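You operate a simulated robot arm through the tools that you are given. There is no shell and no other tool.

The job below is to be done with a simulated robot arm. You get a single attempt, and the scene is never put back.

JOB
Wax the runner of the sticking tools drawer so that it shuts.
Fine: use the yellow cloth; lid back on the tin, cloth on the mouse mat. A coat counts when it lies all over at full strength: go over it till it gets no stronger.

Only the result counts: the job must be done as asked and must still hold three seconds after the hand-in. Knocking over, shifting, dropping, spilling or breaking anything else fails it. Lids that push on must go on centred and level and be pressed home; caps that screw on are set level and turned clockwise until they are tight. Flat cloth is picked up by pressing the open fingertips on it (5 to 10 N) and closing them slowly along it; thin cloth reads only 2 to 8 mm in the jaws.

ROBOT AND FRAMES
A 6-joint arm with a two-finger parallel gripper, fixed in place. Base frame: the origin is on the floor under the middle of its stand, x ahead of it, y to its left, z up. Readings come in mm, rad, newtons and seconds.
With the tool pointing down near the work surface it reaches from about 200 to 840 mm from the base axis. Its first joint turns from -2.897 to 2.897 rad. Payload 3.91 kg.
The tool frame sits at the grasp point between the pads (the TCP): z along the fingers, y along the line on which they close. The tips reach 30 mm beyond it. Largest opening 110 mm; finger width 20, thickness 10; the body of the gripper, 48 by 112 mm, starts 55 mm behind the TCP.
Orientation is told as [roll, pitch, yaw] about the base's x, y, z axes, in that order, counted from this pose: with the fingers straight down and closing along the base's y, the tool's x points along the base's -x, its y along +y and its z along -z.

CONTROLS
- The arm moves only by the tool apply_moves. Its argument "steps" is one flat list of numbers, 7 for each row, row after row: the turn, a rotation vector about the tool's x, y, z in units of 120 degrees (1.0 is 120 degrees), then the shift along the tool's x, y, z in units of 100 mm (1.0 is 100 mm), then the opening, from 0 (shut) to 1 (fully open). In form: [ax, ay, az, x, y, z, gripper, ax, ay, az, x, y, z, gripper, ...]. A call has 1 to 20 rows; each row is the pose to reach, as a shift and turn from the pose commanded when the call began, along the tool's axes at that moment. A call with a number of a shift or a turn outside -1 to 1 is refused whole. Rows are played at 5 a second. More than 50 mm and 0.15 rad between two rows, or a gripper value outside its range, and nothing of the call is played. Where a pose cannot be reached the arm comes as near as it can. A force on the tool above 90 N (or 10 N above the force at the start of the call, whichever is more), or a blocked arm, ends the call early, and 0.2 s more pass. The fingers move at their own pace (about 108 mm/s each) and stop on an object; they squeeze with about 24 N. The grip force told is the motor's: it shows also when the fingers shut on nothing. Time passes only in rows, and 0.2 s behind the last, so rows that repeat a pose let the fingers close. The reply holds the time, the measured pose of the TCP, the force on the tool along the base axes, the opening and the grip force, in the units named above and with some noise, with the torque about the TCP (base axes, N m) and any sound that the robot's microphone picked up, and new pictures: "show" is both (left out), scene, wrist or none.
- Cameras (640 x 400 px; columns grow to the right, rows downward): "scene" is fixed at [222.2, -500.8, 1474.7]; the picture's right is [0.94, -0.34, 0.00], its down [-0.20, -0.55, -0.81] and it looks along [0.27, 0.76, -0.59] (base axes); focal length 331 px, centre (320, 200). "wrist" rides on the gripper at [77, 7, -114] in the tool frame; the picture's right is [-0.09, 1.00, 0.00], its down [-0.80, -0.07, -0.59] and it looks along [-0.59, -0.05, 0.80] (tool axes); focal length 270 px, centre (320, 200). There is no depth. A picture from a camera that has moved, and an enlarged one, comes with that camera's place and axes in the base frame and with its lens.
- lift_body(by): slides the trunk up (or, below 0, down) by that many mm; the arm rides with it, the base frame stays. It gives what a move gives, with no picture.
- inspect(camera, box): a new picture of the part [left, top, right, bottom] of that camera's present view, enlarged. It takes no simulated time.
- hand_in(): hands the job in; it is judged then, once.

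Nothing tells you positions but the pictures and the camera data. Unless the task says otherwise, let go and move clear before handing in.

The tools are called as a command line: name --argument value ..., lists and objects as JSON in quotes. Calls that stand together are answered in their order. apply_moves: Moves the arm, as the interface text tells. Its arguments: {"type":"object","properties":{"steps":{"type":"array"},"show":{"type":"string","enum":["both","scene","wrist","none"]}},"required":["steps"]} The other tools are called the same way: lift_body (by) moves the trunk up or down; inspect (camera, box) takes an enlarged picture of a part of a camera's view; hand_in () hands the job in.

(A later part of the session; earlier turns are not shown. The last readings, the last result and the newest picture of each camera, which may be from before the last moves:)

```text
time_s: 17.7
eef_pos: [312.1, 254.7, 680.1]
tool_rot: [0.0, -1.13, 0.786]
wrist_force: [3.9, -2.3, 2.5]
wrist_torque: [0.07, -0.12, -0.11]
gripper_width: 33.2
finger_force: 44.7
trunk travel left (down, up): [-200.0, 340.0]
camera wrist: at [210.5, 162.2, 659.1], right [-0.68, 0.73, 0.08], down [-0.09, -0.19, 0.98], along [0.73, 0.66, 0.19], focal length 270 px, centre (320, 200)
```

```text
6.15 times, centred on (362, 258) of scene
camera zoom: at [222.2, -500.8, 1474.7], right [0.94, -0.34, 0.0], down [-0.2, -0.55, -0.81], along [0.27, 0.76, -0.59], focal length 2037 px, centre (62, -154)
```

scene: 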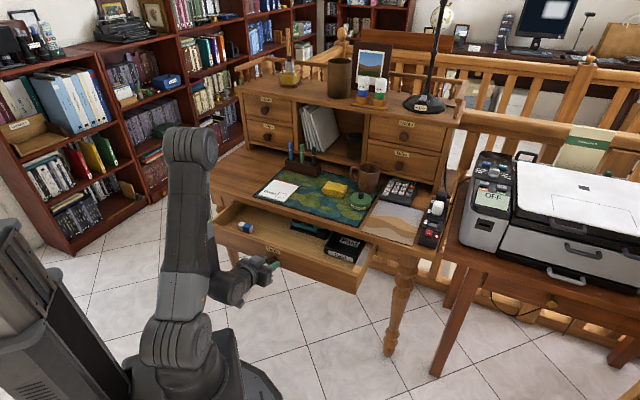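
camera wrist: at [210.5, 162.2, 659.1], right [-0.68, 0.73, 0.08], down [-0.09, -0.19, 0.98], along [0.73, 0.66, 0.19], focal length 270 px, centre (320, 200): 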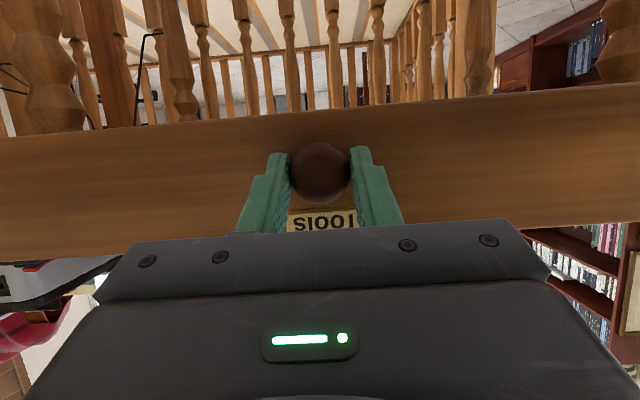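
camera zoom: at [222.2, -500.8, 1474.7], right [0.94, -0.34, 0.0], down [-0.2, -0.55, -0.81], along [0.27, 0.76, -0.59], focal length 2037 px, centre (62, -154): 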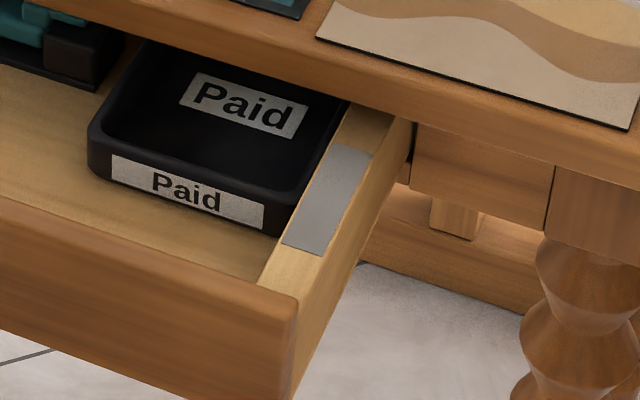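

The whole grey strip now shows (about 80 × 20 mm), fully in front of the desk top's edge. I'll release the knob and rise clear of the drawer front.

apply_moves --steps '[0, 0, 0, 0, 0, 0, 0.5, 0, 0, 0, 0, 0, 0, 1, 0, 0, 0, 0, 0, 0, 1, 0, 0, 0, 0.064, 0, -0.136, 1, 0, 0, 0, -0.117, 0, -0.221, 1, 0, 0, 0, -0.298, 0, -0.307, 1, 0, 0, 0, -0.66, 0, -0.477, 1, 0, 0, 0, -0.84, 0, -0.563, 1, 0, 0, 0, -0.84, 0, -0.563, 1]'

```text
time_s: 19.7
eef_pos: [300.8, 244.3, 781.3]
tool_rot: [0.0, -1.13, 0.787]
wrist_force: [1.2, 0.4, -0.1]
wrist_torque: [-0.01, -0.01, -0.01]
gripper_width: 109.9
finger_force: 0.1
trunk travel left (down, up): [-200.0, 340.0]
camera wrist: at [199.5, 151.1, 760.3], right [-0.68, 0.73, 0.08], down [-0.09, -0.19, 0.98], along [0.73, 0.66, 0.19], focal length 270 px, centre (320, 200)
```

scene: 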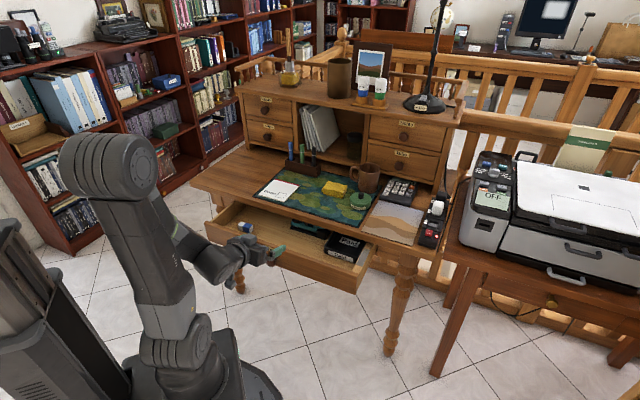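
wrist: 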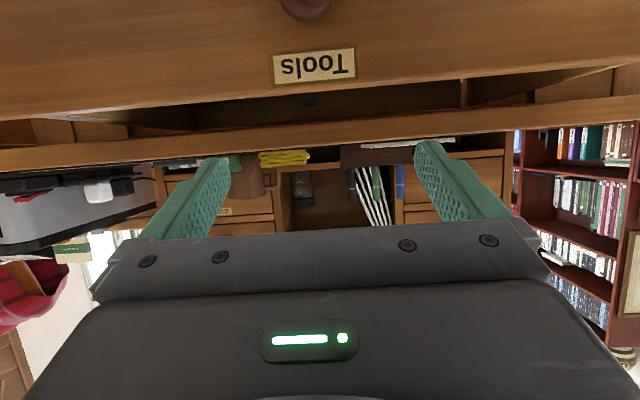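

Clear of the drawer. Now I'll raise the trunk back to its working height and bring the tool upright.

lift_body --by 250

apply_moves --steps '[0, 0.065, 0, 0, 0, 0, 1, 0, 0.13, 0, 0, 0, 0, 1, 0, 0.195, 0, 0, 0, 0, 1, 0, 0.26, 0, 0, 0, 0, 1, 0, 0.325, 0, 0, 0, 0, 1, 0, 0.39, 0, 0, 0, 0, 1, 0, 0.455, 0, 0, 0, 0, 1, 0, 0.5396, 0, 0, 0, 0, 1]'

```text
time_s: 22.3
eef_pos: [300.9, 245.0, 1030.4]
tool_rot: [0.001, -1.131, 0.786]
wrist_force: [-0.1, -0.9, 0.1]
wrist_torque: [0.0, -0.02, -0.01]
gripper_width: 110.0
finger_force: 0.1
trunk travel left (down, up): [-450.0, 90.0]
```

```text
refused: row 8 steps farther than a row can; nothing moved
```

The trunk is up; the last step was too big. Repeating with even steps.

apply_moves --steps '[0, 0.0675, 0, 0, 0, 0, 1, 0, 0.135, 0, 0, 0, 0, 1, 0, 0.2025, 0, 0, 0, 0, 1, 0, 0.27, 0, 0, 0, 0, 1, 0, 0.3375, 0, 0, 0, 0, 1, 0, 0.405, 0, 0, 0, 0, 1, 0, 0.4725, 0, 0, 0, 0, 1, 0, 0.54, 0, 0, 0, 0, 1, 0, 0.54, 0, 0, 0, 0, 1]'

```text
time_s: 24.3
eef_pos: [292.5, 238.5, 977.2]
tool_rot: [-0.214, -0.032, 0.793]
wrist_force: [1.2, 0.5, 0.5]
wrist_torque: [0.02, 0.01, 0.0]
gripper_width: 110.1
finger_force: 0.1
out of reach, approached as far as the arm can: row 2, 3, 4, 5, 6, 7, 8, 9
trunk travel left (down, up): [-450.0, 90.0]
camera wrist: at [214.9, 201.9, 1084.4], right [-0.63, 0.75, -0.21], down [0.51, 0.6, 0.62], along [0.59, 0.28, -0.76], focal length 270 px, centre (320, 200)
```

scene: 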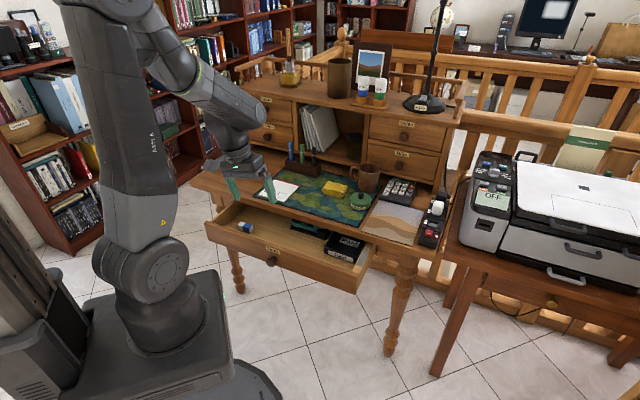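
wrist: 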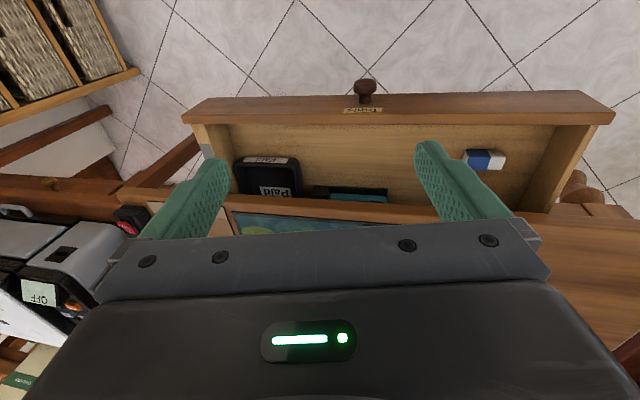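

The arm hit a reach limit this close in; moving outward over the desk should free it. I'll go 100 mm forward at safe height.

apply_moves --steps '[0, 0, 0, -0.25, 0, 0, 1, 0, 0, 0, -0.5, 0, 0, 1, 0, 0, 0, -0.75, 0, 0, 1, 0, 0, 0, -1.0, 0, 0, 1, 0, 0, 0, -1.0, 0, 0, 1]'

```text
time_s: 25.5
eef_pos: [362.0, 309.5, 976.1]
tool_rot: [-0.23, -0.035, 0.794]
wrist_force: [0.4, 0.1, 0.1]
wrist_torque: [0.02, 0.0, 0.01]
gripper_width: 110.0
finger_force: 0.0
out of reach, approached as far as the arm can: row 4, 5
trunk travel left (down, up): [-450.0, 90.0]
camera wrist: at [282.5, 273.2, 1083.5], right [-0.62, 0.75, -0.22], down [0.5, 0.6, 0.62], along [0.6, 0.28, -0.75], focal length 270 px, centre (320, 200)
```

scene: 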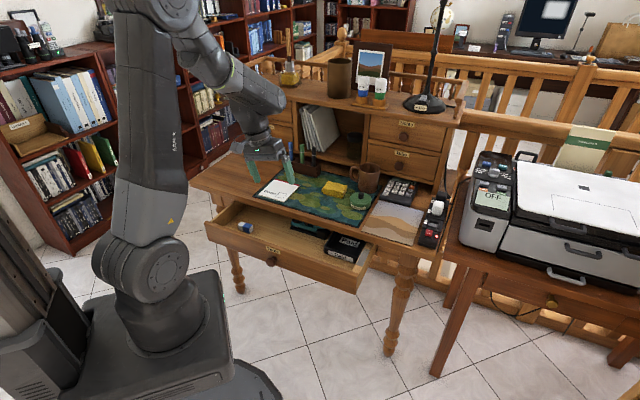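
wrist: 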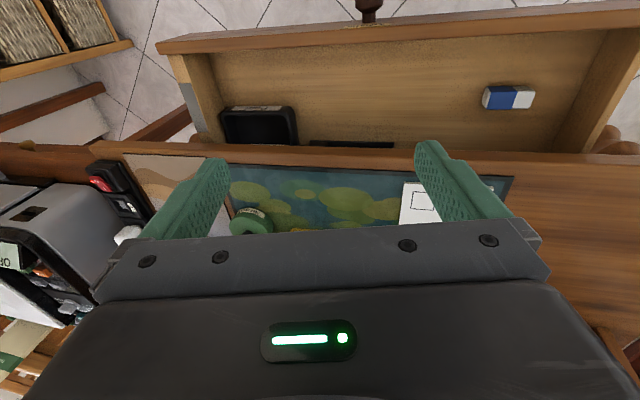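

The move worked but the tool is left rolled by 0.23 rad. I'll straighten it here.

apply_moves --steps '[-0.037, 0.0056, 0.0014, 0, 0, 0, 1, -0.073, 0.011, 0.0028, 0, 0, 0, 1, -0.1098, 0.0167, 0.0043, 0, 0, 0, 1, -0.1098, 0.0167, 0.0043, 0, 0, 0, 1]' --show "wrist"

```text
time_s: 26.5
eef_pos: [361.0, 308.8, 975.9]
tool_rot: [-0.23, -0.037, 0.793]
wrist_force: [-0.3, 0.5, -0.2]
wrist_torque: [0.01, 0.04, 0.01]
gripper_width: 109.8
finger_force: 0.1
out of reach, approached as far as the arm can: row 1, 2, 3, 4
trunk travel left (down, up): [-450.0, 90.0]
camera wrist: at [282.3, 273.0, 1083.5], right [-0.62, 0.75, -0.22], down [0.5, 0.6, 0.62], along [0.6, 0.28, -0.75], focal length 270 px, centre (320, 200)
```

wrist: 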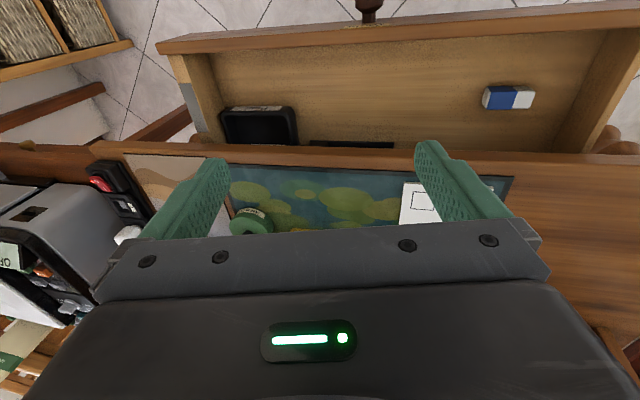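

The wrist seems to be at a joint limit. I'll try unwinding the yaw back toward its starting direction while straightening.

apply_moves --steps '[-0.01, 0.002, 0.06, 0, 0, 0, 1, -0.03, 0.005, 0.12, 0, 0, 0, 1, -0.05, 0.01, 0.18, 0, 0, 0, 1, -0.08, 0.0167, 0.24, 0, 0, 0, 1, -0.1098, 0.0167, 0.3, 0, 0, 0, 1, -0.1098, 0.0167, 0.3, 0, 0, 0, 1]'

```text
time_s: 27.9
eef_pos: [337.1, 305.3, 927.5]
tool_rot: [-0.077, -0.203, 0.168]
wrist_force: [0.5, 0.2, 0.3]
wrist_torque: [0.03, 0.0, 0.0]
gripper_width: 110.0
finger_force: 0.0
out of reach, approached as far as the arm can: row 1, 2, 3, 4, 5, 6
trunk travel left (down, up): [-450.0, 90.0]
camera wrist: at [238.3, 303.1, 1023.2], right [-0.06, 1.0, -0.06], down [0.66, 0.09, 0.75], along [0.75, 0.01, -0.66], focal length 270 px, centre (320, 200)
```

scene: 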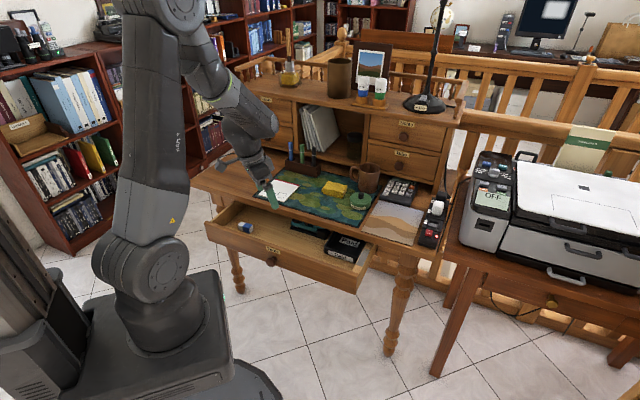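
wrist: 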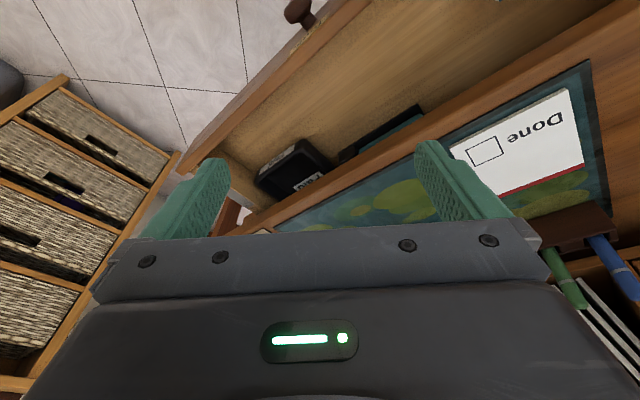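

The arm is limited by a joint and drifted lower. I'll look closely at the arm's posture before moving on.

inspect --camera "scene" --box '[90, 0, 330, 150]'

inspect --camera "scene" --box '[190, 80, 310, 220]'

```text
2.67 times, centred on (210, 75) of scene
camera zoom: at [222.2, -500.8, 1474.7], right [0.94, -0.34, 0.0], down [-0.2, -0.55, -0.81], along [0.27, 0.76, -0.59], focal length 883 px, centre (613, 533)
```

zoom: 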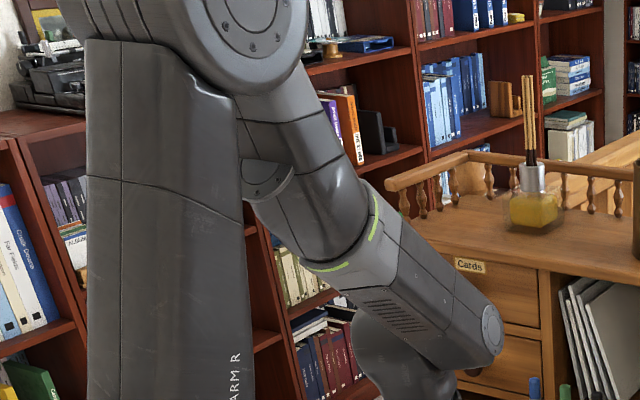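

```text
2.86 times, centred on (250, 150) of scene
camera zoom: at [222.2, -500.8, 1474.7], right [0.94, -0.34, 0.0], down [-0.2, -0.55, -0.81], along [0.27, 0.76, -0.59], focal length 946 px, centre (520, 343)
```

zoom: 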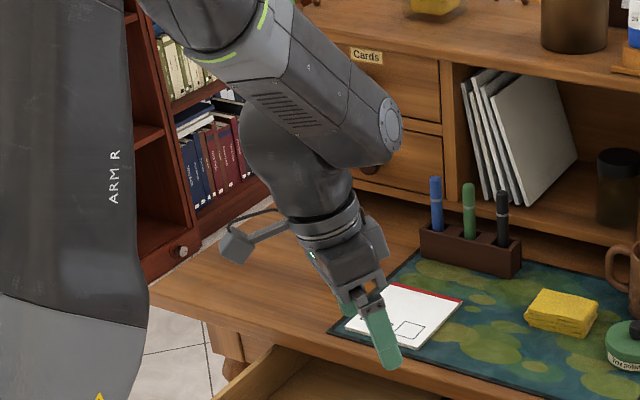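

The wrist is stuck on a joint limit after passing close to its straight-line pose near the drawer. I'll swing the tool out sideways over the desk, then around and back down, to unwind the wrist. First part: forward, with a sideways lean.

apply_moves --steps '[0.0138, -0.0266, -0.0519, -0.081, 0.113, 0.002, 1, 0.0276, -0.0532, -0.1038, -0.162, 0.227, 0.004, 1, 0.0413, -0.0798, -0.1557, -0.243, 0.34, 0.006, 1, 0.0551, -0.1064, -0.2076, -0.324, 0.454, 0.008, 1, 0.0689, -0.133, -0.2595, -0.405, 0.567, 0.009, 1, 0.0689, -0.133, -0.2595, -0.405, 0.567, 0.009, 1]'

```text
time_s: 29.3
eef_pos: [368.5, 367.6, 932.5]
tool_rot: [-0.402, -0.351, 0.788]
wrist_force: [0.5, 0.2, -0.3]
wrist_torque: [-0.01, -0.04, 0.01]
gripper_width: 110.2
finger_force: 0.1
trunk travel left (down, up): [-450.0, 90.0]
camera wrist: at [256.6, 326.7, 1001.4], right [-0.5, 0.8, -0.34], down [0.28, 0.51, 0.81], along [0.82, 0.31, -0.47], focal length 270 px, centre (320, 200)
```

scene: 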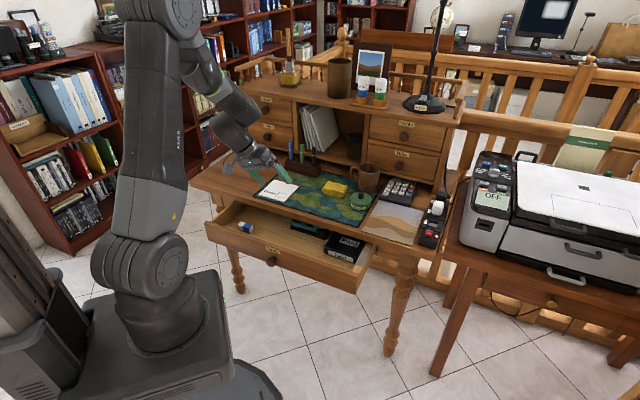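
wrist: 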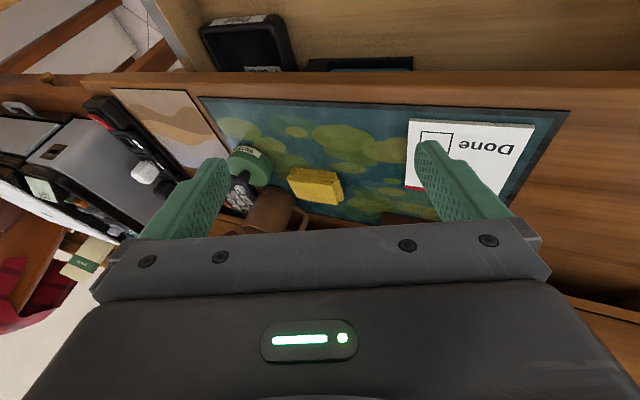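

That pose was reached exactly, so the unwinding works. Continuing to swing around: tilting forward while leaning sideways.

apply_moves --steps '[0.0056, -0.0543, 0.0246, 0, 0, 0, 1, 0.0112, -0.1085, 0.0493, 0, 0, 0, 1, 0.0168, -0.1628, 0.0739, 0, 0, 0, 1, 0.0224, -0.217, 0.0985, 0, 0, 0, 1, 0.0224, -0.217, 0.0985, 0, 0, 0, 1]' --show "scene"

apply_moves --steps '[-0.0236, -0.0519, 0.0204, 0, 0, 0, 1, -0.0473, -0.1037, 0.0409, 0, 0, 0, 1, -0.0709, -0.1556, 0.0613, 0, 0, 0, 1, -0.0709, -0.1556, 0.0613, 0, 0, 0, 1]' --show "scene"

```text
time_s: 30.5
eef_pos: [367.8, 368.0, 932.3]
tool_rot: [-0.447, -0.85, 0.784]
wrist_force: [-1.3, 0.4, 0.5]
wrist_torque: [0.02, -0.01, -0.01]
gripper_width: 110.1
finger_force: 0.1
trunk travel left (down, up): [-450.0, 90.0]
```

scene: 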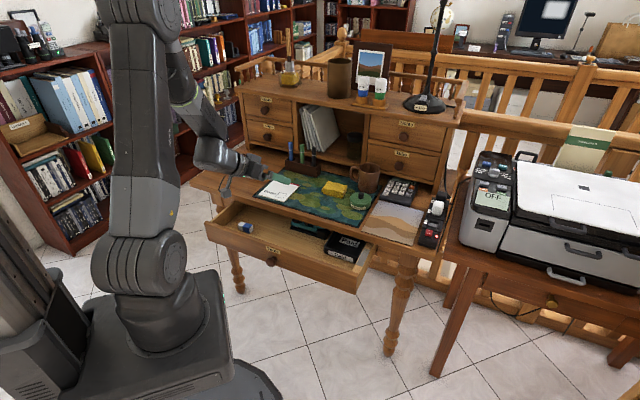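

```text
time_s: 31.5
eef_pos: [368.3, 368.1, 931.8]
tool_rot: [-0.294, -1.197, 0.779]
wrist_force: [0.6, -1.3, -0.3]
wrist_torque: [0.01, -0.03, 0.01]
gripper_width: 110.3
finger_force: 0.2
trunk travel left (down, up): [-450.0, 90.0]
```

scene: 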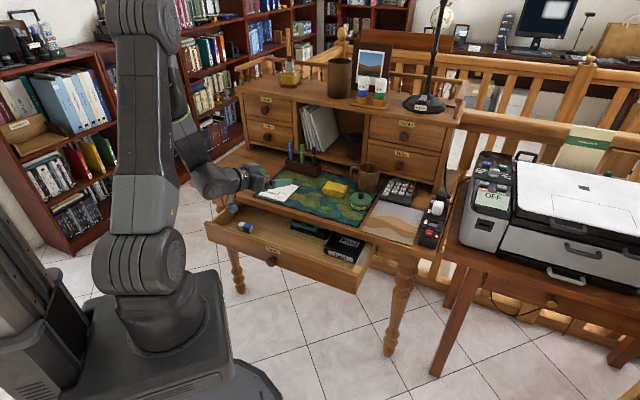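

Both reached. Now I'll remove the sideways lean, which brings the tool into the arm's own plane.

apply_moves --steps '[-0.048, -0.0005, -0.0003, 0, 0, 0, 1, -0.096, -0.001, -0.0006, 0, 0, 0, 1, -0.143, -0.0014, -0.001, 0, 0, 0, 1, -0.143, -0.0014, -0.001, 0, 0, 0, 1]' --show "scene"

```text
time_s: 32.5
eef_pos: [368.7, 367.3, 932.2]
tool_rot: [0.002, -1.202, 0.786]
wrist_force: [0.5, 0.2, -0.2]
wrist_torque: [-0.02, 0.01, 0.0]
gripper_width: 110.1
finger_force: 0.0
trunk travel left (down, up): [-450.0, 90.0]
```

scene: 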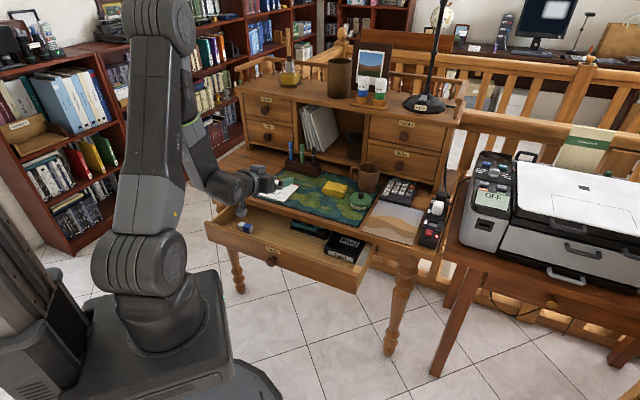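

In plane now. I'll bring the tool straight down to vertical with even steps, keeping the TCP in place.

apply_moves --steps '[0, 0.07, 0, 0, 0, 0, 1, 0, 0.14, 0, 0, 0, 0, 1, 0, 0.21, 0, 0, 0, 0, 1, 0, 0.28, 0, 0, 0, 0, 1, 0, 0.35, 0, 0, 0, 0, 1, 0, 0.42, 0, 0, 0, 0, 1, 0, 0.49, 0, 0, 0, 0, 1, 0, 0.56, 0, 0, 0, 0, 1, 0, 0.574, 0, 0, 0, 0, 1, 0, 0.574, 0, 0, 0, 0, 1]'

```text
time_s: 34.7
eef_pos: [378.7, 321.9, 896.4]
tool_rot: [-0.195, -0.036, 0.813]
wrist_force: [0.1, 0.3, 0.6]
wrist_torque: [0.0, 0.01, 0.01]
gripper_width: 109.9
finger_force: 0.1
out of reach, approached as far as the arm can: row 3, 4, 5, 6, 7, 8, 9, 10
trunk travel left (down, up): [-450.0, 90.0]
camera wrist: at [302.7, 281.7, 1003.9], right [-0.64, 0.74, -0.19], down [0.5, 0.6, 0.62], along [0.58, 0.31, -0.76], focal length 270 px, centre (320, 200)
```

scene: 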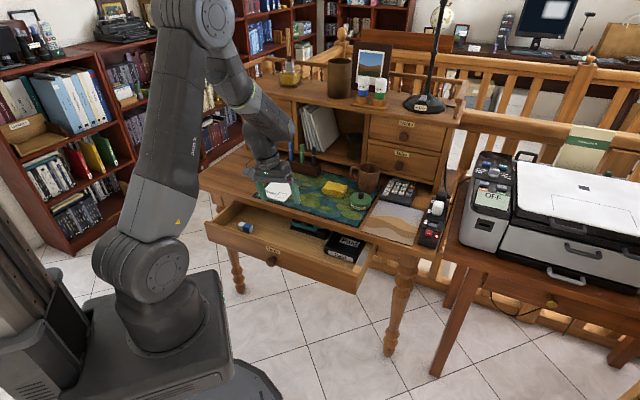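
wrist: 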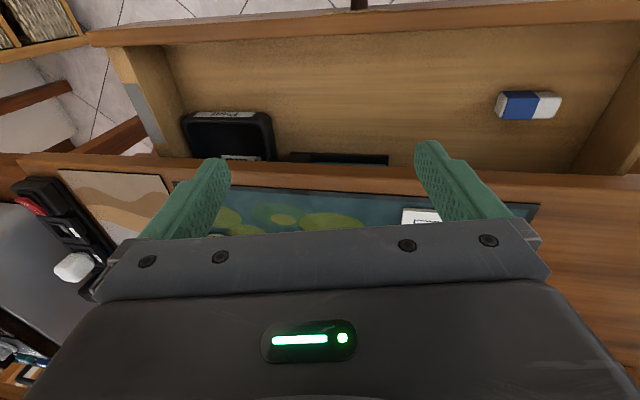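

It got stuck on the same side again, so the wrist must come down around the other (left) side. I'll retrace the reachable swing back up first.

apply_moves --steps '[0.0249, -0.0349, 0.0142, -0.069, 0.08, -0.104, 1, 0.0498, -0.0699, 0.0283, -0.137, 0.16, -0.208, 1, 0.0747, -0.1048, 0.0425, -0.206, 0.24, -0.312, 1, 0.0996, -0.1397, 0.0566, -0.274, 0.32, -0.416, 1, 0.0996, -0.1397, 0.0566, -0.274, 0.32, -0.416, 1]' --show "none"

apply_moves --steps '[0.0056, -0.0543, 0.0246, 0, 0, 0, 1, 0.0112, -0.1085, 0.0493, 0, 0, 0, 1, 0.0168, -0.1628, 0.0739, 0, 0, 0, 1, 0.0224, -0.217, 0.0985, 0, 0, 0, 1, 0.0224, -0.217, 0.0985, 0, 0, 0, 1]' --show "none"

apply_moves --steps '[-0.0236, -0.0519, 0.0204, 0, 0, 0, 1, -0.0473, -0.1037, 0.0409, 0, 0, 0, 1, -0.0709, -0.1556, 0.0613, 0, 0, 0, 1, -0.0709, -0.1556, 0.0613, 0, 0, 0, 1]' --show "none"

apply_moves --steps '[-0.048, -0.0005, -0.0003, 0, 0, 0, 1, -0.096, -0.001, -0.0006, 0, 0, 0, 1, -0.143, -0.0014, -0.001, 0, 0, 0, 1, -0.143, -0.0014, -0.001, 0, 0, 0, 1]' --show "scene"

```text
time_s: 35.9
eef_pos: [368.6, 368.9, 928.0]
tool_rot: [-0.401, -0.352, 0.785]
wrist_force: [0.3, -0.4, -0.6]
wrist_torque: [0.02, 0.0, -0.03]
gripper_width: 110.0
finger_force: 0.2
trunk travel left (down, up): [-450.0, 90.0]
```

```text
time_s: 37.1
eef_pos: [369.5, 368.5, 930.1]
tool_rot: [-0.448, -0.85, 0.783]
wrist_force: [0.0, 1.0, 0.4]
wrist_torque: [0.01, 0.01, -0.01]
gripper_width: 110.2
finger_force: 0.0
trunk travel left (down, up): [-450.0, 90.0]
```

```text
time_s: 38.1
eef_pos: [369.3, 368.8, 930.4]
tool_rot: [-0.294, -1.199, 0.78]
wrist_force: [-0.2, 0.5, -0.2]
wrist_torque: [0.01, -0.03, -0.01]
gripper_width: 110.1
finger_force: 0.0
trunk travel left (down, up): [-450.0, 90.0]
```

```text
time_s: 39.1
eef_pos: [367.6, 368.0, 928.9]
tool_rot: [-0.003, -1.202, 0.787]
wrist_force: [0.1, 0.4, -0.6]
wrist_torque: [0.0, 0.02, 0.01]
gripper_width: 110.0
finger_force: 0.1
trunk travel left (down, up): [-450.0, 90.0]
```

scene: 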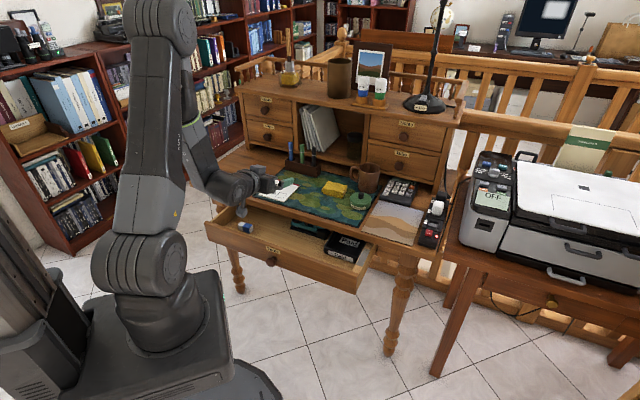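

Back at the up-tilted pose. Now down around the left side, mirroring the swing.

apply_moves --steps '[-0.048, 0, 0, 0, 0, 0, 1, -0.096, 0, 0, 0, 0, 0, 1, -0.143, 0, 0, 0, 0, 0, 1, -0.143, 0, 0, 0, 0, 0, 1]' --show "none"

apply_moves --steps '[-0.0236, 0.0519, 0.0204, 0, 0, 0, 1, -0.0473, 0.1037, 0.0409, 0, 0, 0, 1, -0.0709, 0.1556, 0.0613, 0, 0, 0, 1, -0.0709, 0.1556, 0.0613, 0, 0, 0, 1]' --show "scene"

```text
time_s: 40.1
eef_pos: [368.5, 367.1, 929.5]
tool_rot: [0.298, -1.2, 0.785]
wrist_force: [-0.3, 1.0, -0.9]
wrist_torque: [-0.03, -0.01, 0.03]
gripper_width: 110.1
finger_force: 0.0
trunk travel left (down, up): [-450.0, 90.0]
```

```text
time_s: 41.1
eef_pos: [368.6, 368.3, 930.2]
tool_rot: [0.448, -0.85, 0.785]
wrist_force: [0.2, -0.5, 0.1]
wrist_torque: [0.01, 0.0, 0.01]
gripper_width: 109.9
finger_force: 0.1
trunk travel left (down, up): [-450.0, 90.0]
```

scene: 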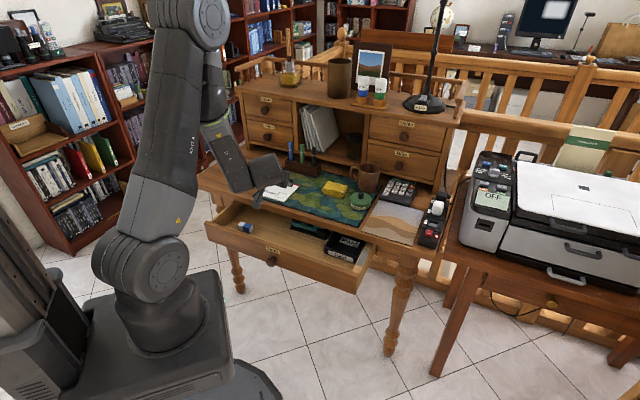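

Still reachable on the left side. Continuing down to near vertical.

apply_moves --steps '[0.0056, 0.0543, 0.0246, 0, 0, 0, 1, 0.0112, 0.1085, 0.0493, 0, 0, 0, 1, 0.0168, 0.1628, 0.0739, 0, 0, 0, 1, 0.0224, 0.217, 0.0985, 0, 0, 0, 1, 0.0224, 0.217, 0.0985, 0, 0, 0, 1]' --show "scene"

apply_moves --steps '[0.0378, 0.033, 0.0067, 0, 0, 0, 1, 0.0756, 0.066, 0.0134, 0, 0, 0, 1, 0.1134, 0.0989, 0.02, 0, 0, 0, 1, 0.1512, 0.1319, 0.0267, 0, 0, 0, 1, 0.189, 0.1649, 0.0334, 0, 0, 0, 1, 0.189, 0.1649, 0.0334, 0, 0, 0, 1]'

```text
time_s: 42.3
eef_pos: [368.2, 368.2, 929.1]
tool_rot: [0.398, -0.351, 0.783]
wrist_force: [0.1, 0.2, -0.9]
wrist_torque: [0.0, 0.01, 0.03]
gripper_width: 110.1
finger_force: 0.0
trunk travel left (down, up): [-450.0, 90.0]
```

scene: 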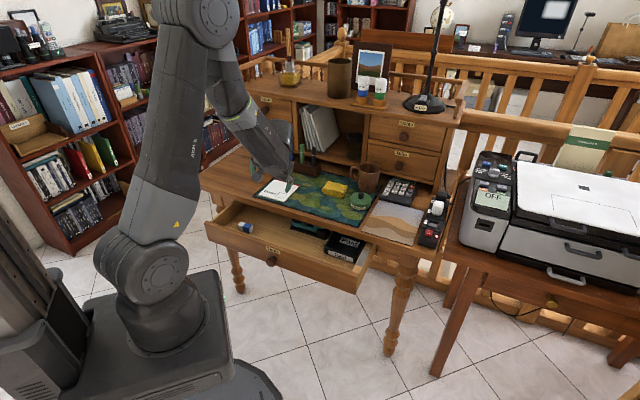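

```text
time_s: 43.7
eef_pos: [368.8, 367.1, 929.2]
tool_rot: [0.159, -0.141, 0.801]
wrist_force: [0.5, -0.5, -0.1]
wrist_torque: [0.02, -0.01, 0.03]
gripper_width: 109.8
finger_force: 0.1
out of reach, approached as far as the arm can: row 4, 5, 6
trunk travel left (down, up): [-450.0, 90.0]
camera wrist: at [312.9, 293.0, 1031.6], right [-0.66, 0.73, 0.17], down [0.61, 0.4, 0.68], along [0.43, 0.55, -0.71], focal length 270 px, centre (320, 200)
```

scene: 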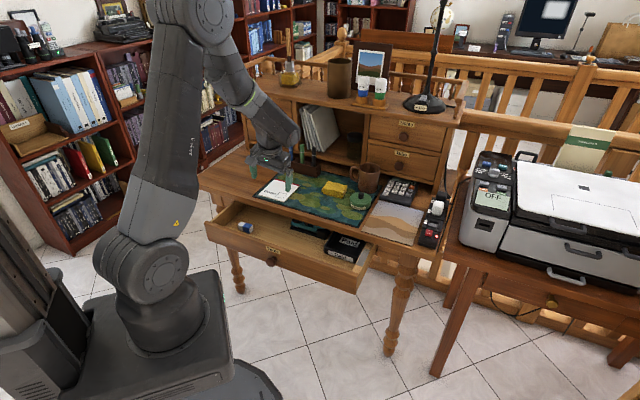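
wrist: 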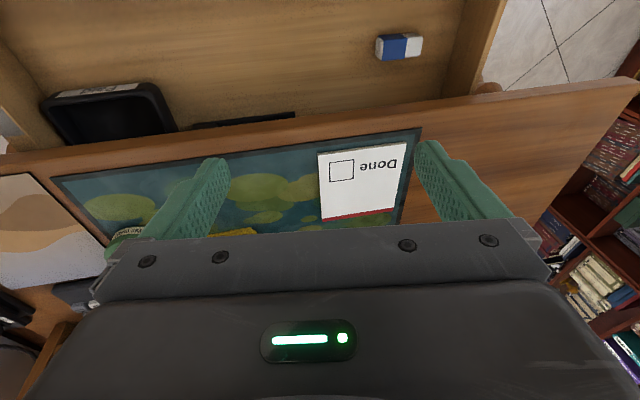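

The left side hits a mirror-image limit, so the wrist needs to pass straight through, in the arm's true plane, which is offset sideways from the base axis by roughly 65 mm. I'll go back up, shift the TCP sideways to match that plane, then come straight down.

apply_moves --steps '[-0.0376, -0.0327, -0.0068, 0, 0, 0, 1, -0.0752, -0.0655, -0.0136, 0, 0, 0, 1, -0.1128, -0.0982, -0.0204, 0, 0, 0, 1, -0.1128, -0.0982, -0.0204, 0, 0, 0, 1]' --show "none"

apply_moves --steps '[-0.0056, -0.0543, -0.0246, 0, 0, 0, 1, -0.0112, -0.1085, -0.0493, 0, 0, 0, 1, -0.0168, -0.1628, -0.0739, 0, 0, 0, 1, -0.0224, -0.217, -0.0985, 0, 0, 0, 1, -0.0224, -0.217, -0.0985, 0, 0, 0, 1]' --show "none"

apply_moves --steps '[0.0236, -0.0519, -0.0204, 0, 0, 0, 1, 0.0473, -0.1037, -0.0409, 0, 0, 0, 1, 0.0709, -0.1556, -0.0613, 0, 0, 0, 1, 0.0709, -0.1556, -0.0613, 0, 0, 0, 1]' --show "none"

apply_moves --steps '[0.048, 0, 0, 0, 0, 0, 1, 0.096, 0, 0, 0, 0, 0, 1, 0.143, 0, 0, 0, 0, 0, 1, 0.143, 0, 0, 0, 0, 0, 1]' --show "none"

```text
time_s: 44.7
eef_pos: [368.7, 367.9, 929.1]
tool_rot: [0.4, -0.352, 0.784]
wrist_force: [-0.5, 0.7, -0.2]
wrist_torque: [-0.02, 0.01, 0.01]
gripper_width: 109.8
finger_force: 0.1
trunk travel left (down, up): [-450.0, 90.0]
```

```text
time_s: 45.9
eef_pos: [367.8, 368.2, 930.1]
tool_rot: [0.448, -0.85, 0.789]
wrist_force: [0.5, -0.2, -0.1]
wrist_torque: [-0.02, 0.02, 0.0]
gripper_width: 110.2
finger_force: 0.1
trunk travel left (down, up): [-450.0, 90.0]
```

```text
time_s: 46.9
eef_pos: [368.0, 368.0, 929.8]
tool_rot: [0.289, -1.202, 0.793]
wrist_force: [-0.3, 0.2, 0.2]
wrist_torque: [0.0, 0.03, 0.04]
gripper_width: 110.1
finger_force: 0.0
trunk travel left (down, up): [-450.0, 90.0]
```

```text
time_s: 47.9
eef_pos: [369.1, 368.2, 928.5]
tool_rot: [-0.007, -1.198, 0.792]
wrist_force: [-0.6, 0.0, -0.5]
wrist_torque: [-0.01, 0.0, -0.02]
gripper_width: 109.9
finger_force: 0.0
trunk travel left (down, up): [-450.0, 90.0]
```

Now the sideways shift of 67 mm at this tilt.

apply_moves --steps '[0, 0, 0.0006, 0, -0.3, 0, 1, 0, 0, 0.0012, 0, -0.6, 0, 1, 0, 0, 0.0012, 0, -0.67, 0, 1, 0, 0, 0.0012, 0, -0.67, 0, 1]' --show "none"

apply_moves --steps '[0, 0.07, 0, 0, 0, 0, 1, 0, 0.14, 0, 0, 0, 0, 1, 0, 0.14, 0, 0, 0, 0, 1]' --show "scene"

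```text
time_s: 48.9
eef_pos: [416.5, 320.1, 928.9]
tool_rot: [0.0, -1.199, 0.785]
wrist_force: [0.2, 0.4, -0.2]
wrist_torque: [-0.01, 0.02, 0.02]
gripper_width: 109.9
finger_force: 0.0
trunk travel left (down, up): [-450.0, 90.0]
```

```text
time_s: 49.7
eef_pos: [416.5, 319.3, 929.0]
tool_rot: [0.001, -0.906, 0.786]
wrist_force: [1.1, -0.7, -0.1]
wrist_torque: [-0.02, 0.0, 0.01]
gripper_width: 110.1
finger_force: 0.1
trunk travel left (down, up): [-450.0, 90.0]
```

scene: 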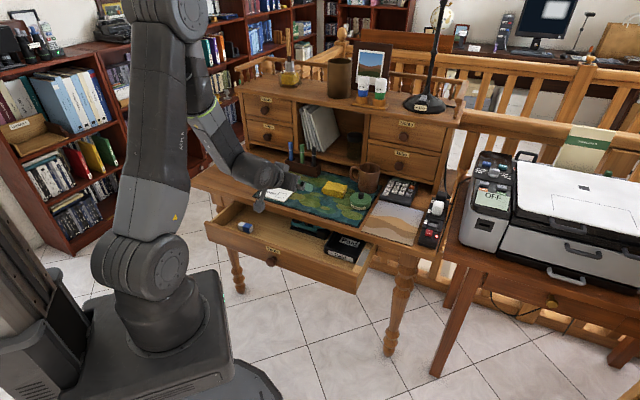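

At 52° tilt it is still exact. I'll continue down in small checked steps.

apply_moves --steps '[0, 0.035, 0, 0, 0, 0, 1, 0, 0.07, 0, 0, 0, 0, 1, 0, 0.07, 0, 0, 0, 0, 1]' --show "none"

```text
time_s: 50.5
eef_pos: [414.9, 321.1, 928.9]
tool_rot: [-0.001, -0.76, 0.785]
wrist_force: [-0.2, 0.2, -0.1]
wrist_torque: [-0.02, 0.06, -0.01]
gripper_width: 110.1
finger_force: 0.1
trunk travel left (down, up): [-450.0, 90.0]
```

Exact at 43.5°, where it had failed before. Continuing another step.

apply_moves --steps '[0, 0.07, 0, 0, 0, 0, 1, 0, 0.07, 0, 0, 0, 0, 1]' --show "none"

```text
time_s: 51.1
eef_pos: [416.6, 319.6, 929.0]
tool_rot: [-0.001, -0.759, 0.785]
wrist_force: [0.3, 0.0, 0.0]
wrist_torque: [-0.02, 0.01, -0.01]
gripper_width: 110.0
finger_force: 0.1
out of reach, approached as far as the arm can: row 1, 2
trunk travel left (down, up): [-450.0, 90.0]
```

The wrist stops exactly at its straight-through pose. I'll probe a slight lean to the right to find which side is free.

apply_moves --steps '[0.0382, 0, 0, 0, 0, 0, 1, 0.0382, 0.0287, 0, 0, 0, 0, 1, 0.0382, 0.0573, 0, 0, 0, 0, 1, 0.0382, 0.086, 0, 0, 0, 0, 1]' --show "scene"

```text
time_s: 52.1
eef_pos: [387.8, 309.8, 905.5]
tool_rot: [-0.092, -0.614, 0.784]
wrist_force: [0.2, 0.6, -0.4]
wrist_torque: [-0.02, 0.0, 0.01]
gripper_width: 110.0
finger_force: 0.1
out of reach, approached as far as the arm can: row 2, 3, 4
trunk travel left (down, up): [-450.0, 90.0]
```

scene: 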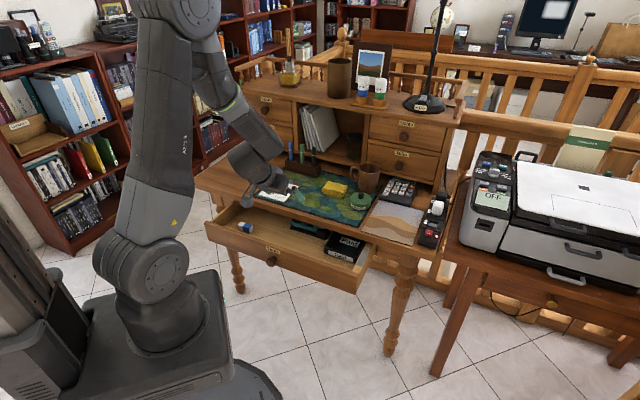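

The solver is trading position for tilt, which means a real wrist-pitch limit. I'll look closely at the wrist posture to understand which way it is folded.

inspect --camera "scene" --box '[170, 70, 330, 210]'

inspect --camera "scene" --box '[80, 0, 320, 300]'

```text
2.86 times, centred on (250, 140) of scene
camera zoom: at [222.2, -500.8, 1474.7], right [0.94, -0.34, 0.0], down [-0.2, -0.55, -0.81], along [0.27, 0.76, -0.59], focal length 946 px, centre (520, 371)
```

zoom: 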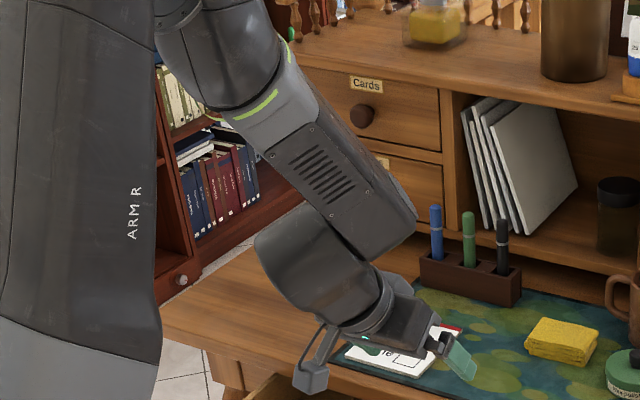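

```text
1.33 times, centred on (200, 150) of scene
camera zoom: at [222.2, -500.8, 1474.7], right [0.94, -0.34, 0.0], down [-0.2, -0.55, -0.81], along [0.27, 0.76, -0.59], focal length 441 px, centre (480, 267)
```

zoom: 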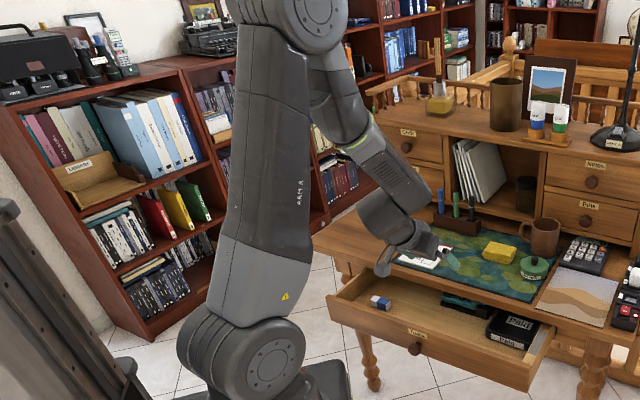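

The forearm's grille faces the camera, so the forearm roll is turned about 90° from its starting posture. I'll go back up and look at how the wrist is rolled there.

apply_moves --steps '[-0.0085, -0.0559, 0.0026, -0.071, -0.025, -0.007, 1, -0.017, -0.1119, 0.0052, -0.142, -0.051, -0.015, 1, -0.0256, -0.1678, 0.0077, -0.213, -0.076, -0.022, 1, -0.0341, -0.2238, 0.0103, -0.284, -0.102, -0.03, 1, -0.0426, -0.2797, 0.0129, -0.355, -0.127, -0.037, 1, -0.0426, -0.2797, 0.0129, -0.355, -0.127, -0.037, 1]' --show "none"

inspect --camera "scene" --box '[160, 50, 320, 210]'

```text
time_s: 53.5
eef_pos: [416.6, 318.8, 931.5]
tool_rot: [0.059, -1.165, 0.736]
wrist_force: [-0.1, -0.8, -0.4]
wrist_torque: [-0.01, -0.02, -0.01]
gripper_width: 110.0
finger_force: 0.1
out of reach, approached as far as the arm can: row 1, 5, 6
trunk travel left (down, up): [-450.0, 90.0]
```

```text
2.50 times, centred on (240, 130) of scene
camera zoom: at [222.2, -500.8, 1474.7], right [0.94, -0.34, 0.0], down [-0.2, -0.55, -0.81], along [0.27, 0.76, -0.59], focal length 828 px, centre (520, 375)
```

zoom: 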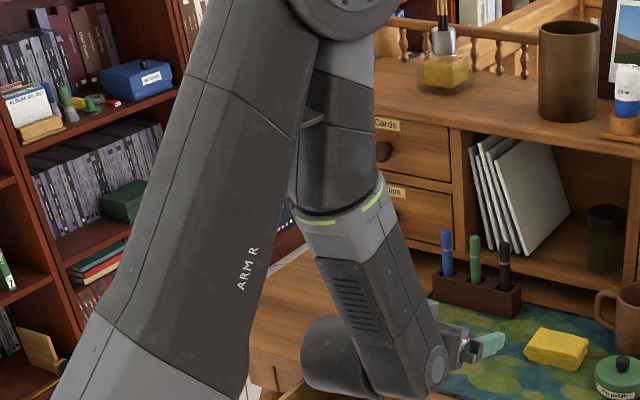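

The wrist has now flipped over to the other posture (the joint cap faces the camera as at the start), which is what I wanted. I'll come down around the right side from here, checking each part.

apply_moves --steps '[0.0499, -0.0059, -0.0023, 0, 0, 0, 1, 0.0998, -0.0118, -0.0045, 0, 0, 0, 1, 0.1497, -0.0177, -0.0068, 0, 0, 0, 1, 0.1497, -0.0177, -0.0068, 0, 0, 0, 1]' --show "none"

inspect --camera "scene" --box '[160, 50, 320, 210]'

```text
time_s: 54.5
eef_pos: [417.5, 320.3, 931.4]
tool_rot: [0.06, -1.161, 0.736]
wrist_force: [-0.6, -0.5, 0.2]
wrist_torque: [0.02, 0.03, 0.02]
gripper_width: 110.0
finger_force: 0.0
out of reach, approached as far as the arm can: row 1, 2, 3, 4
trunk travel left (down, up): [-450.0, 90.0]
```

```text
2.50 times, centred on (240, 130) of scene
camera zoom: at [222.2, -500.8, 1474.7], right [0.94, -0.34, 0.0], down [-0.2, -0.55, -0.81], along [0.27, 0.76, -0.59], focal length 828 px, centre (520, 375)
```

zoom: 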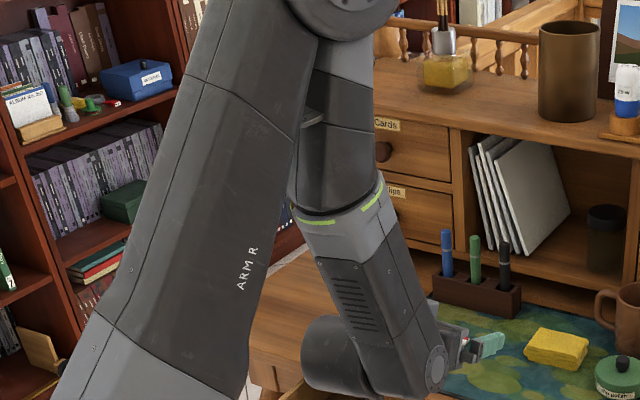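

The right side is blocked, so the left side should unwind. Trying left.

apply_moves --steps '[-0.0456, -0.005, -0.0039, 0, 0, 0, 1, -0.0911, -0.0099, -0.0078, 0, 0, 0, 1, -0.1367, -0.0149, -0.0117, 0, 0, 0, 1, -0.1367, -0.0149, -0.0117, 0, 0, 0, 1]' --show "none"

inspect --camera "scene" --box '[160, 50, 320, 210]'

```text
time_s: 55.5
eef_pos: [417.1, 320.0, 930.6]
tool_rot: [0.301, -1.197, 0.783]
wrist_force: [-0.7, 0.6, -0.3]
wrist_torque: [0.0, 0.0, -0.04]
gripper_width: 110.0
finger_force: 0.1
trunk travel left (down, up): [-450.0, 90.0]
```

```text
2.50 times, centred on (240, 130) of scene
camera zoom: at [222.2, -500.8, 1474.7], right [0.94, -0.34, 0.0], down [-0.2, -0.55, -0.81], along [0.27, 0.76, -0.59], focal length 828 px, centre (520, 375)
```

zoom: 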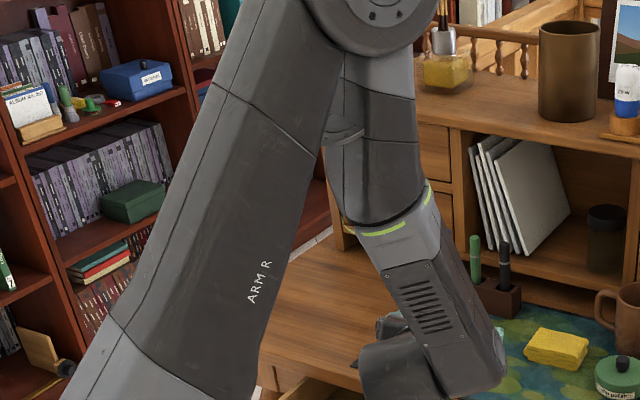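

Left works. Continuing down around the left.

apply_moves --steps '[-0.0236, 0.0519, 0.0204, 0, 0, 0, 1, -0.0473, 0.1037, 0.0409, 0, 0, 0, 1, -0.0709, 0.1556, 0.0613, 0, 0, 0, 1, -0.0709, 0.1556, 0.0613, 0, 0, 0, 1]' --show "none"

apply_moves --steps '[0.0056, 0.0543, 0.0246, 0, 0, 0, 1, 0.0112, 0.1085, 0.0493, 0, 0, 0, 1, 0.0168, 0.1628, 0.0739, 0, 0, 0, 1, 0.0224, 0.217, 0.0985, 0, 0, 0, 1, 0.0224, 0.217, 0.0985, 0, 0, 0, 1]' --show "scene"

apply_moves --steps '[0.0378, 0.033, 0.0067, 0, 0, 0, 1, 0.0756, 0.066, 0.0134, 0, 0, 0, 1, 0.1134, 0.0989, 0.02, 0, 0, 0, 1, 0.1512, 0.1319, 0.0267, 0, 0, 0, 1, 0.189, 0.1649, 0.0334, 0, 0, 0, 1, 0.189, 0.1649, 0.0334, 0, 0, 0, 1]'

```text
time_s: 56.5
eef_pos: [418.1, 320.8, 933.0]
tool_rot: [0.451, -0.847, 0.784]
wrist_force: [0.2, -0.2, -0.1]
wrist_torque: [-0.01, -0.04, 0.01]
gripper_width: 110.0
finger_force: 0.0
trunk travel left (down, up): [-450.0, 90.0]
```

```text
time_s: 57.7
eef_pos: [417.0, 319.9, 931.0]
tool_rot: [0.402, -0.346, 0.785]
wrist_force: [-0.1, 0.9, 0.6]
wrist_torque: [0.01, -0.02, -0.01]
gripper_width: 110.0
finger_force: 0.1
trunk travel left (down, up): [-450.0, 90.0]
```

scene: 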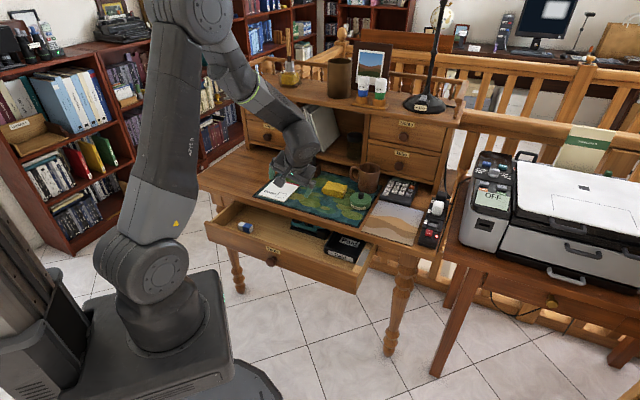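

```text
time_s: 59.1
eef_pos: [416.7, 318.5, 932.1]
tool_rot: [0.002, 0.002, 0.786]
wrist_force: [1.0, 0.3, -0.2]
wrist_torque: [0.0, 0.01, 0.01]
gripper_width: 110.4
finger_force: 0.1
trunk travel left (down, up): [-450.0, 90.0]
camera wrist: at [358.7, 269.5, 1045.9], right [-0.64, 0.77, 0.0], down [0.62, 0.52, 0.59], along [0.45, 0.38, -0.81], focal length 270 px, centre (320, 200)
```

scene: 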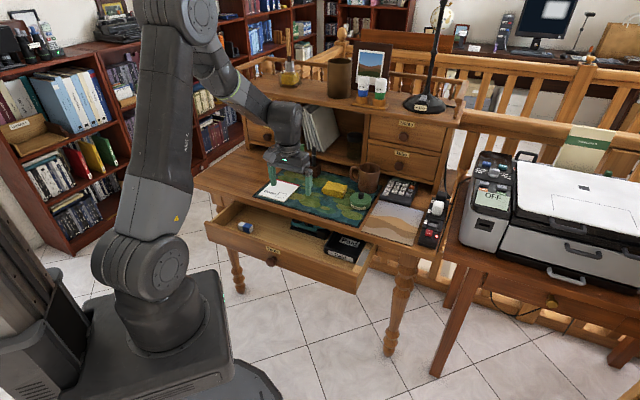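
wrist: 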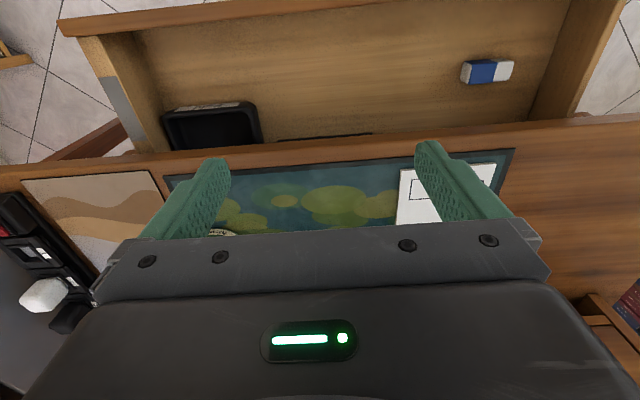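

The arm is back in its proper posture with the tool vertical; I'll avoid steep tilts from now on. Next I'll move above the desk to get a good wrist view of the tin, cloth and mats.

apply_moves --steps '[0, 0, 0, -0.25, -0.1, -0.1, 1, 0, 0, 0, -0.5, -0.25, -0.2, 1, 0, 0, 0, -0.75, -0.4, -0.3, 1, 0, 0, 0, -1.0, -0.5, -0.3, 1, 0, 0, 0, -1.0, -0.5, -0.3, 1]' --show "none"

apply_moves --steps '[0, 0, 0, -0.25, -0.1, 0, 1, 0, 0, 0, -0.5, -0.2, 0, 1, 0, 0, 0, -0.7, -0.3, 0, 1, 0, 0, 0, -0.7, -0.3, 0, 1]'

```text
time_s: 60.3
eef_pos: [522.7, 354.7, 960.1]
tool_rot: [0.001, 0.0, 0.785]
wrist_force: [-0.3, -0.6, 0.1]
wrist_torque: [0.0, -0.01, -0.01]
gripper_width: 109.7
finger_force: 0.0
trunk travel left (down, up): [-450.0, 90.0]
```

```text
time_s: 61.3
eef_pos: [595.7, 383.4, 960.2]
tool_rot: [0.001, 0.0, 0.785]
wrist_force: [-0.3, 0.3, 0.3]
wrist_torque: [0.02, 0.0, 0.0]
gripper_width: 110.1
finger_force: 0.3
trunk travel left (down, up): [-450.0, 90.0]
camera wrist: at [536.1, 332.9, 1075.2], right [-0.64, 0.77, 0.0], down [0.62, 0.52, 0.59], along [0.45, 0.38, -0.81], focal length 270 px, centre (320, 200)
```

scene: 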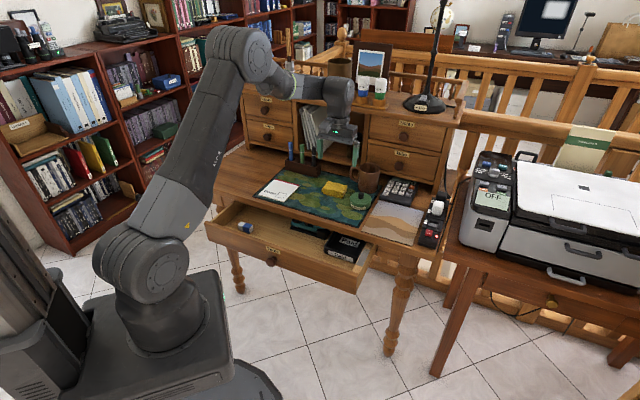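
wrist: 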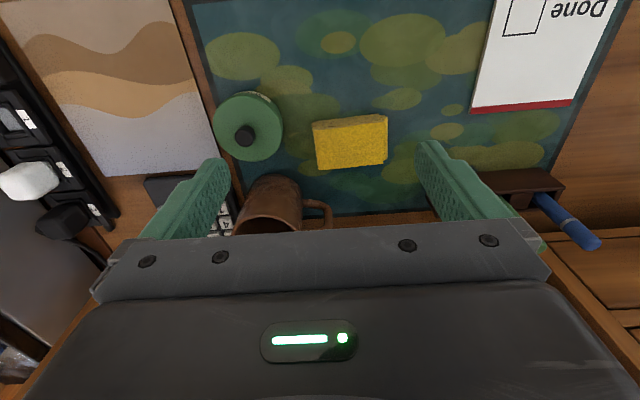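

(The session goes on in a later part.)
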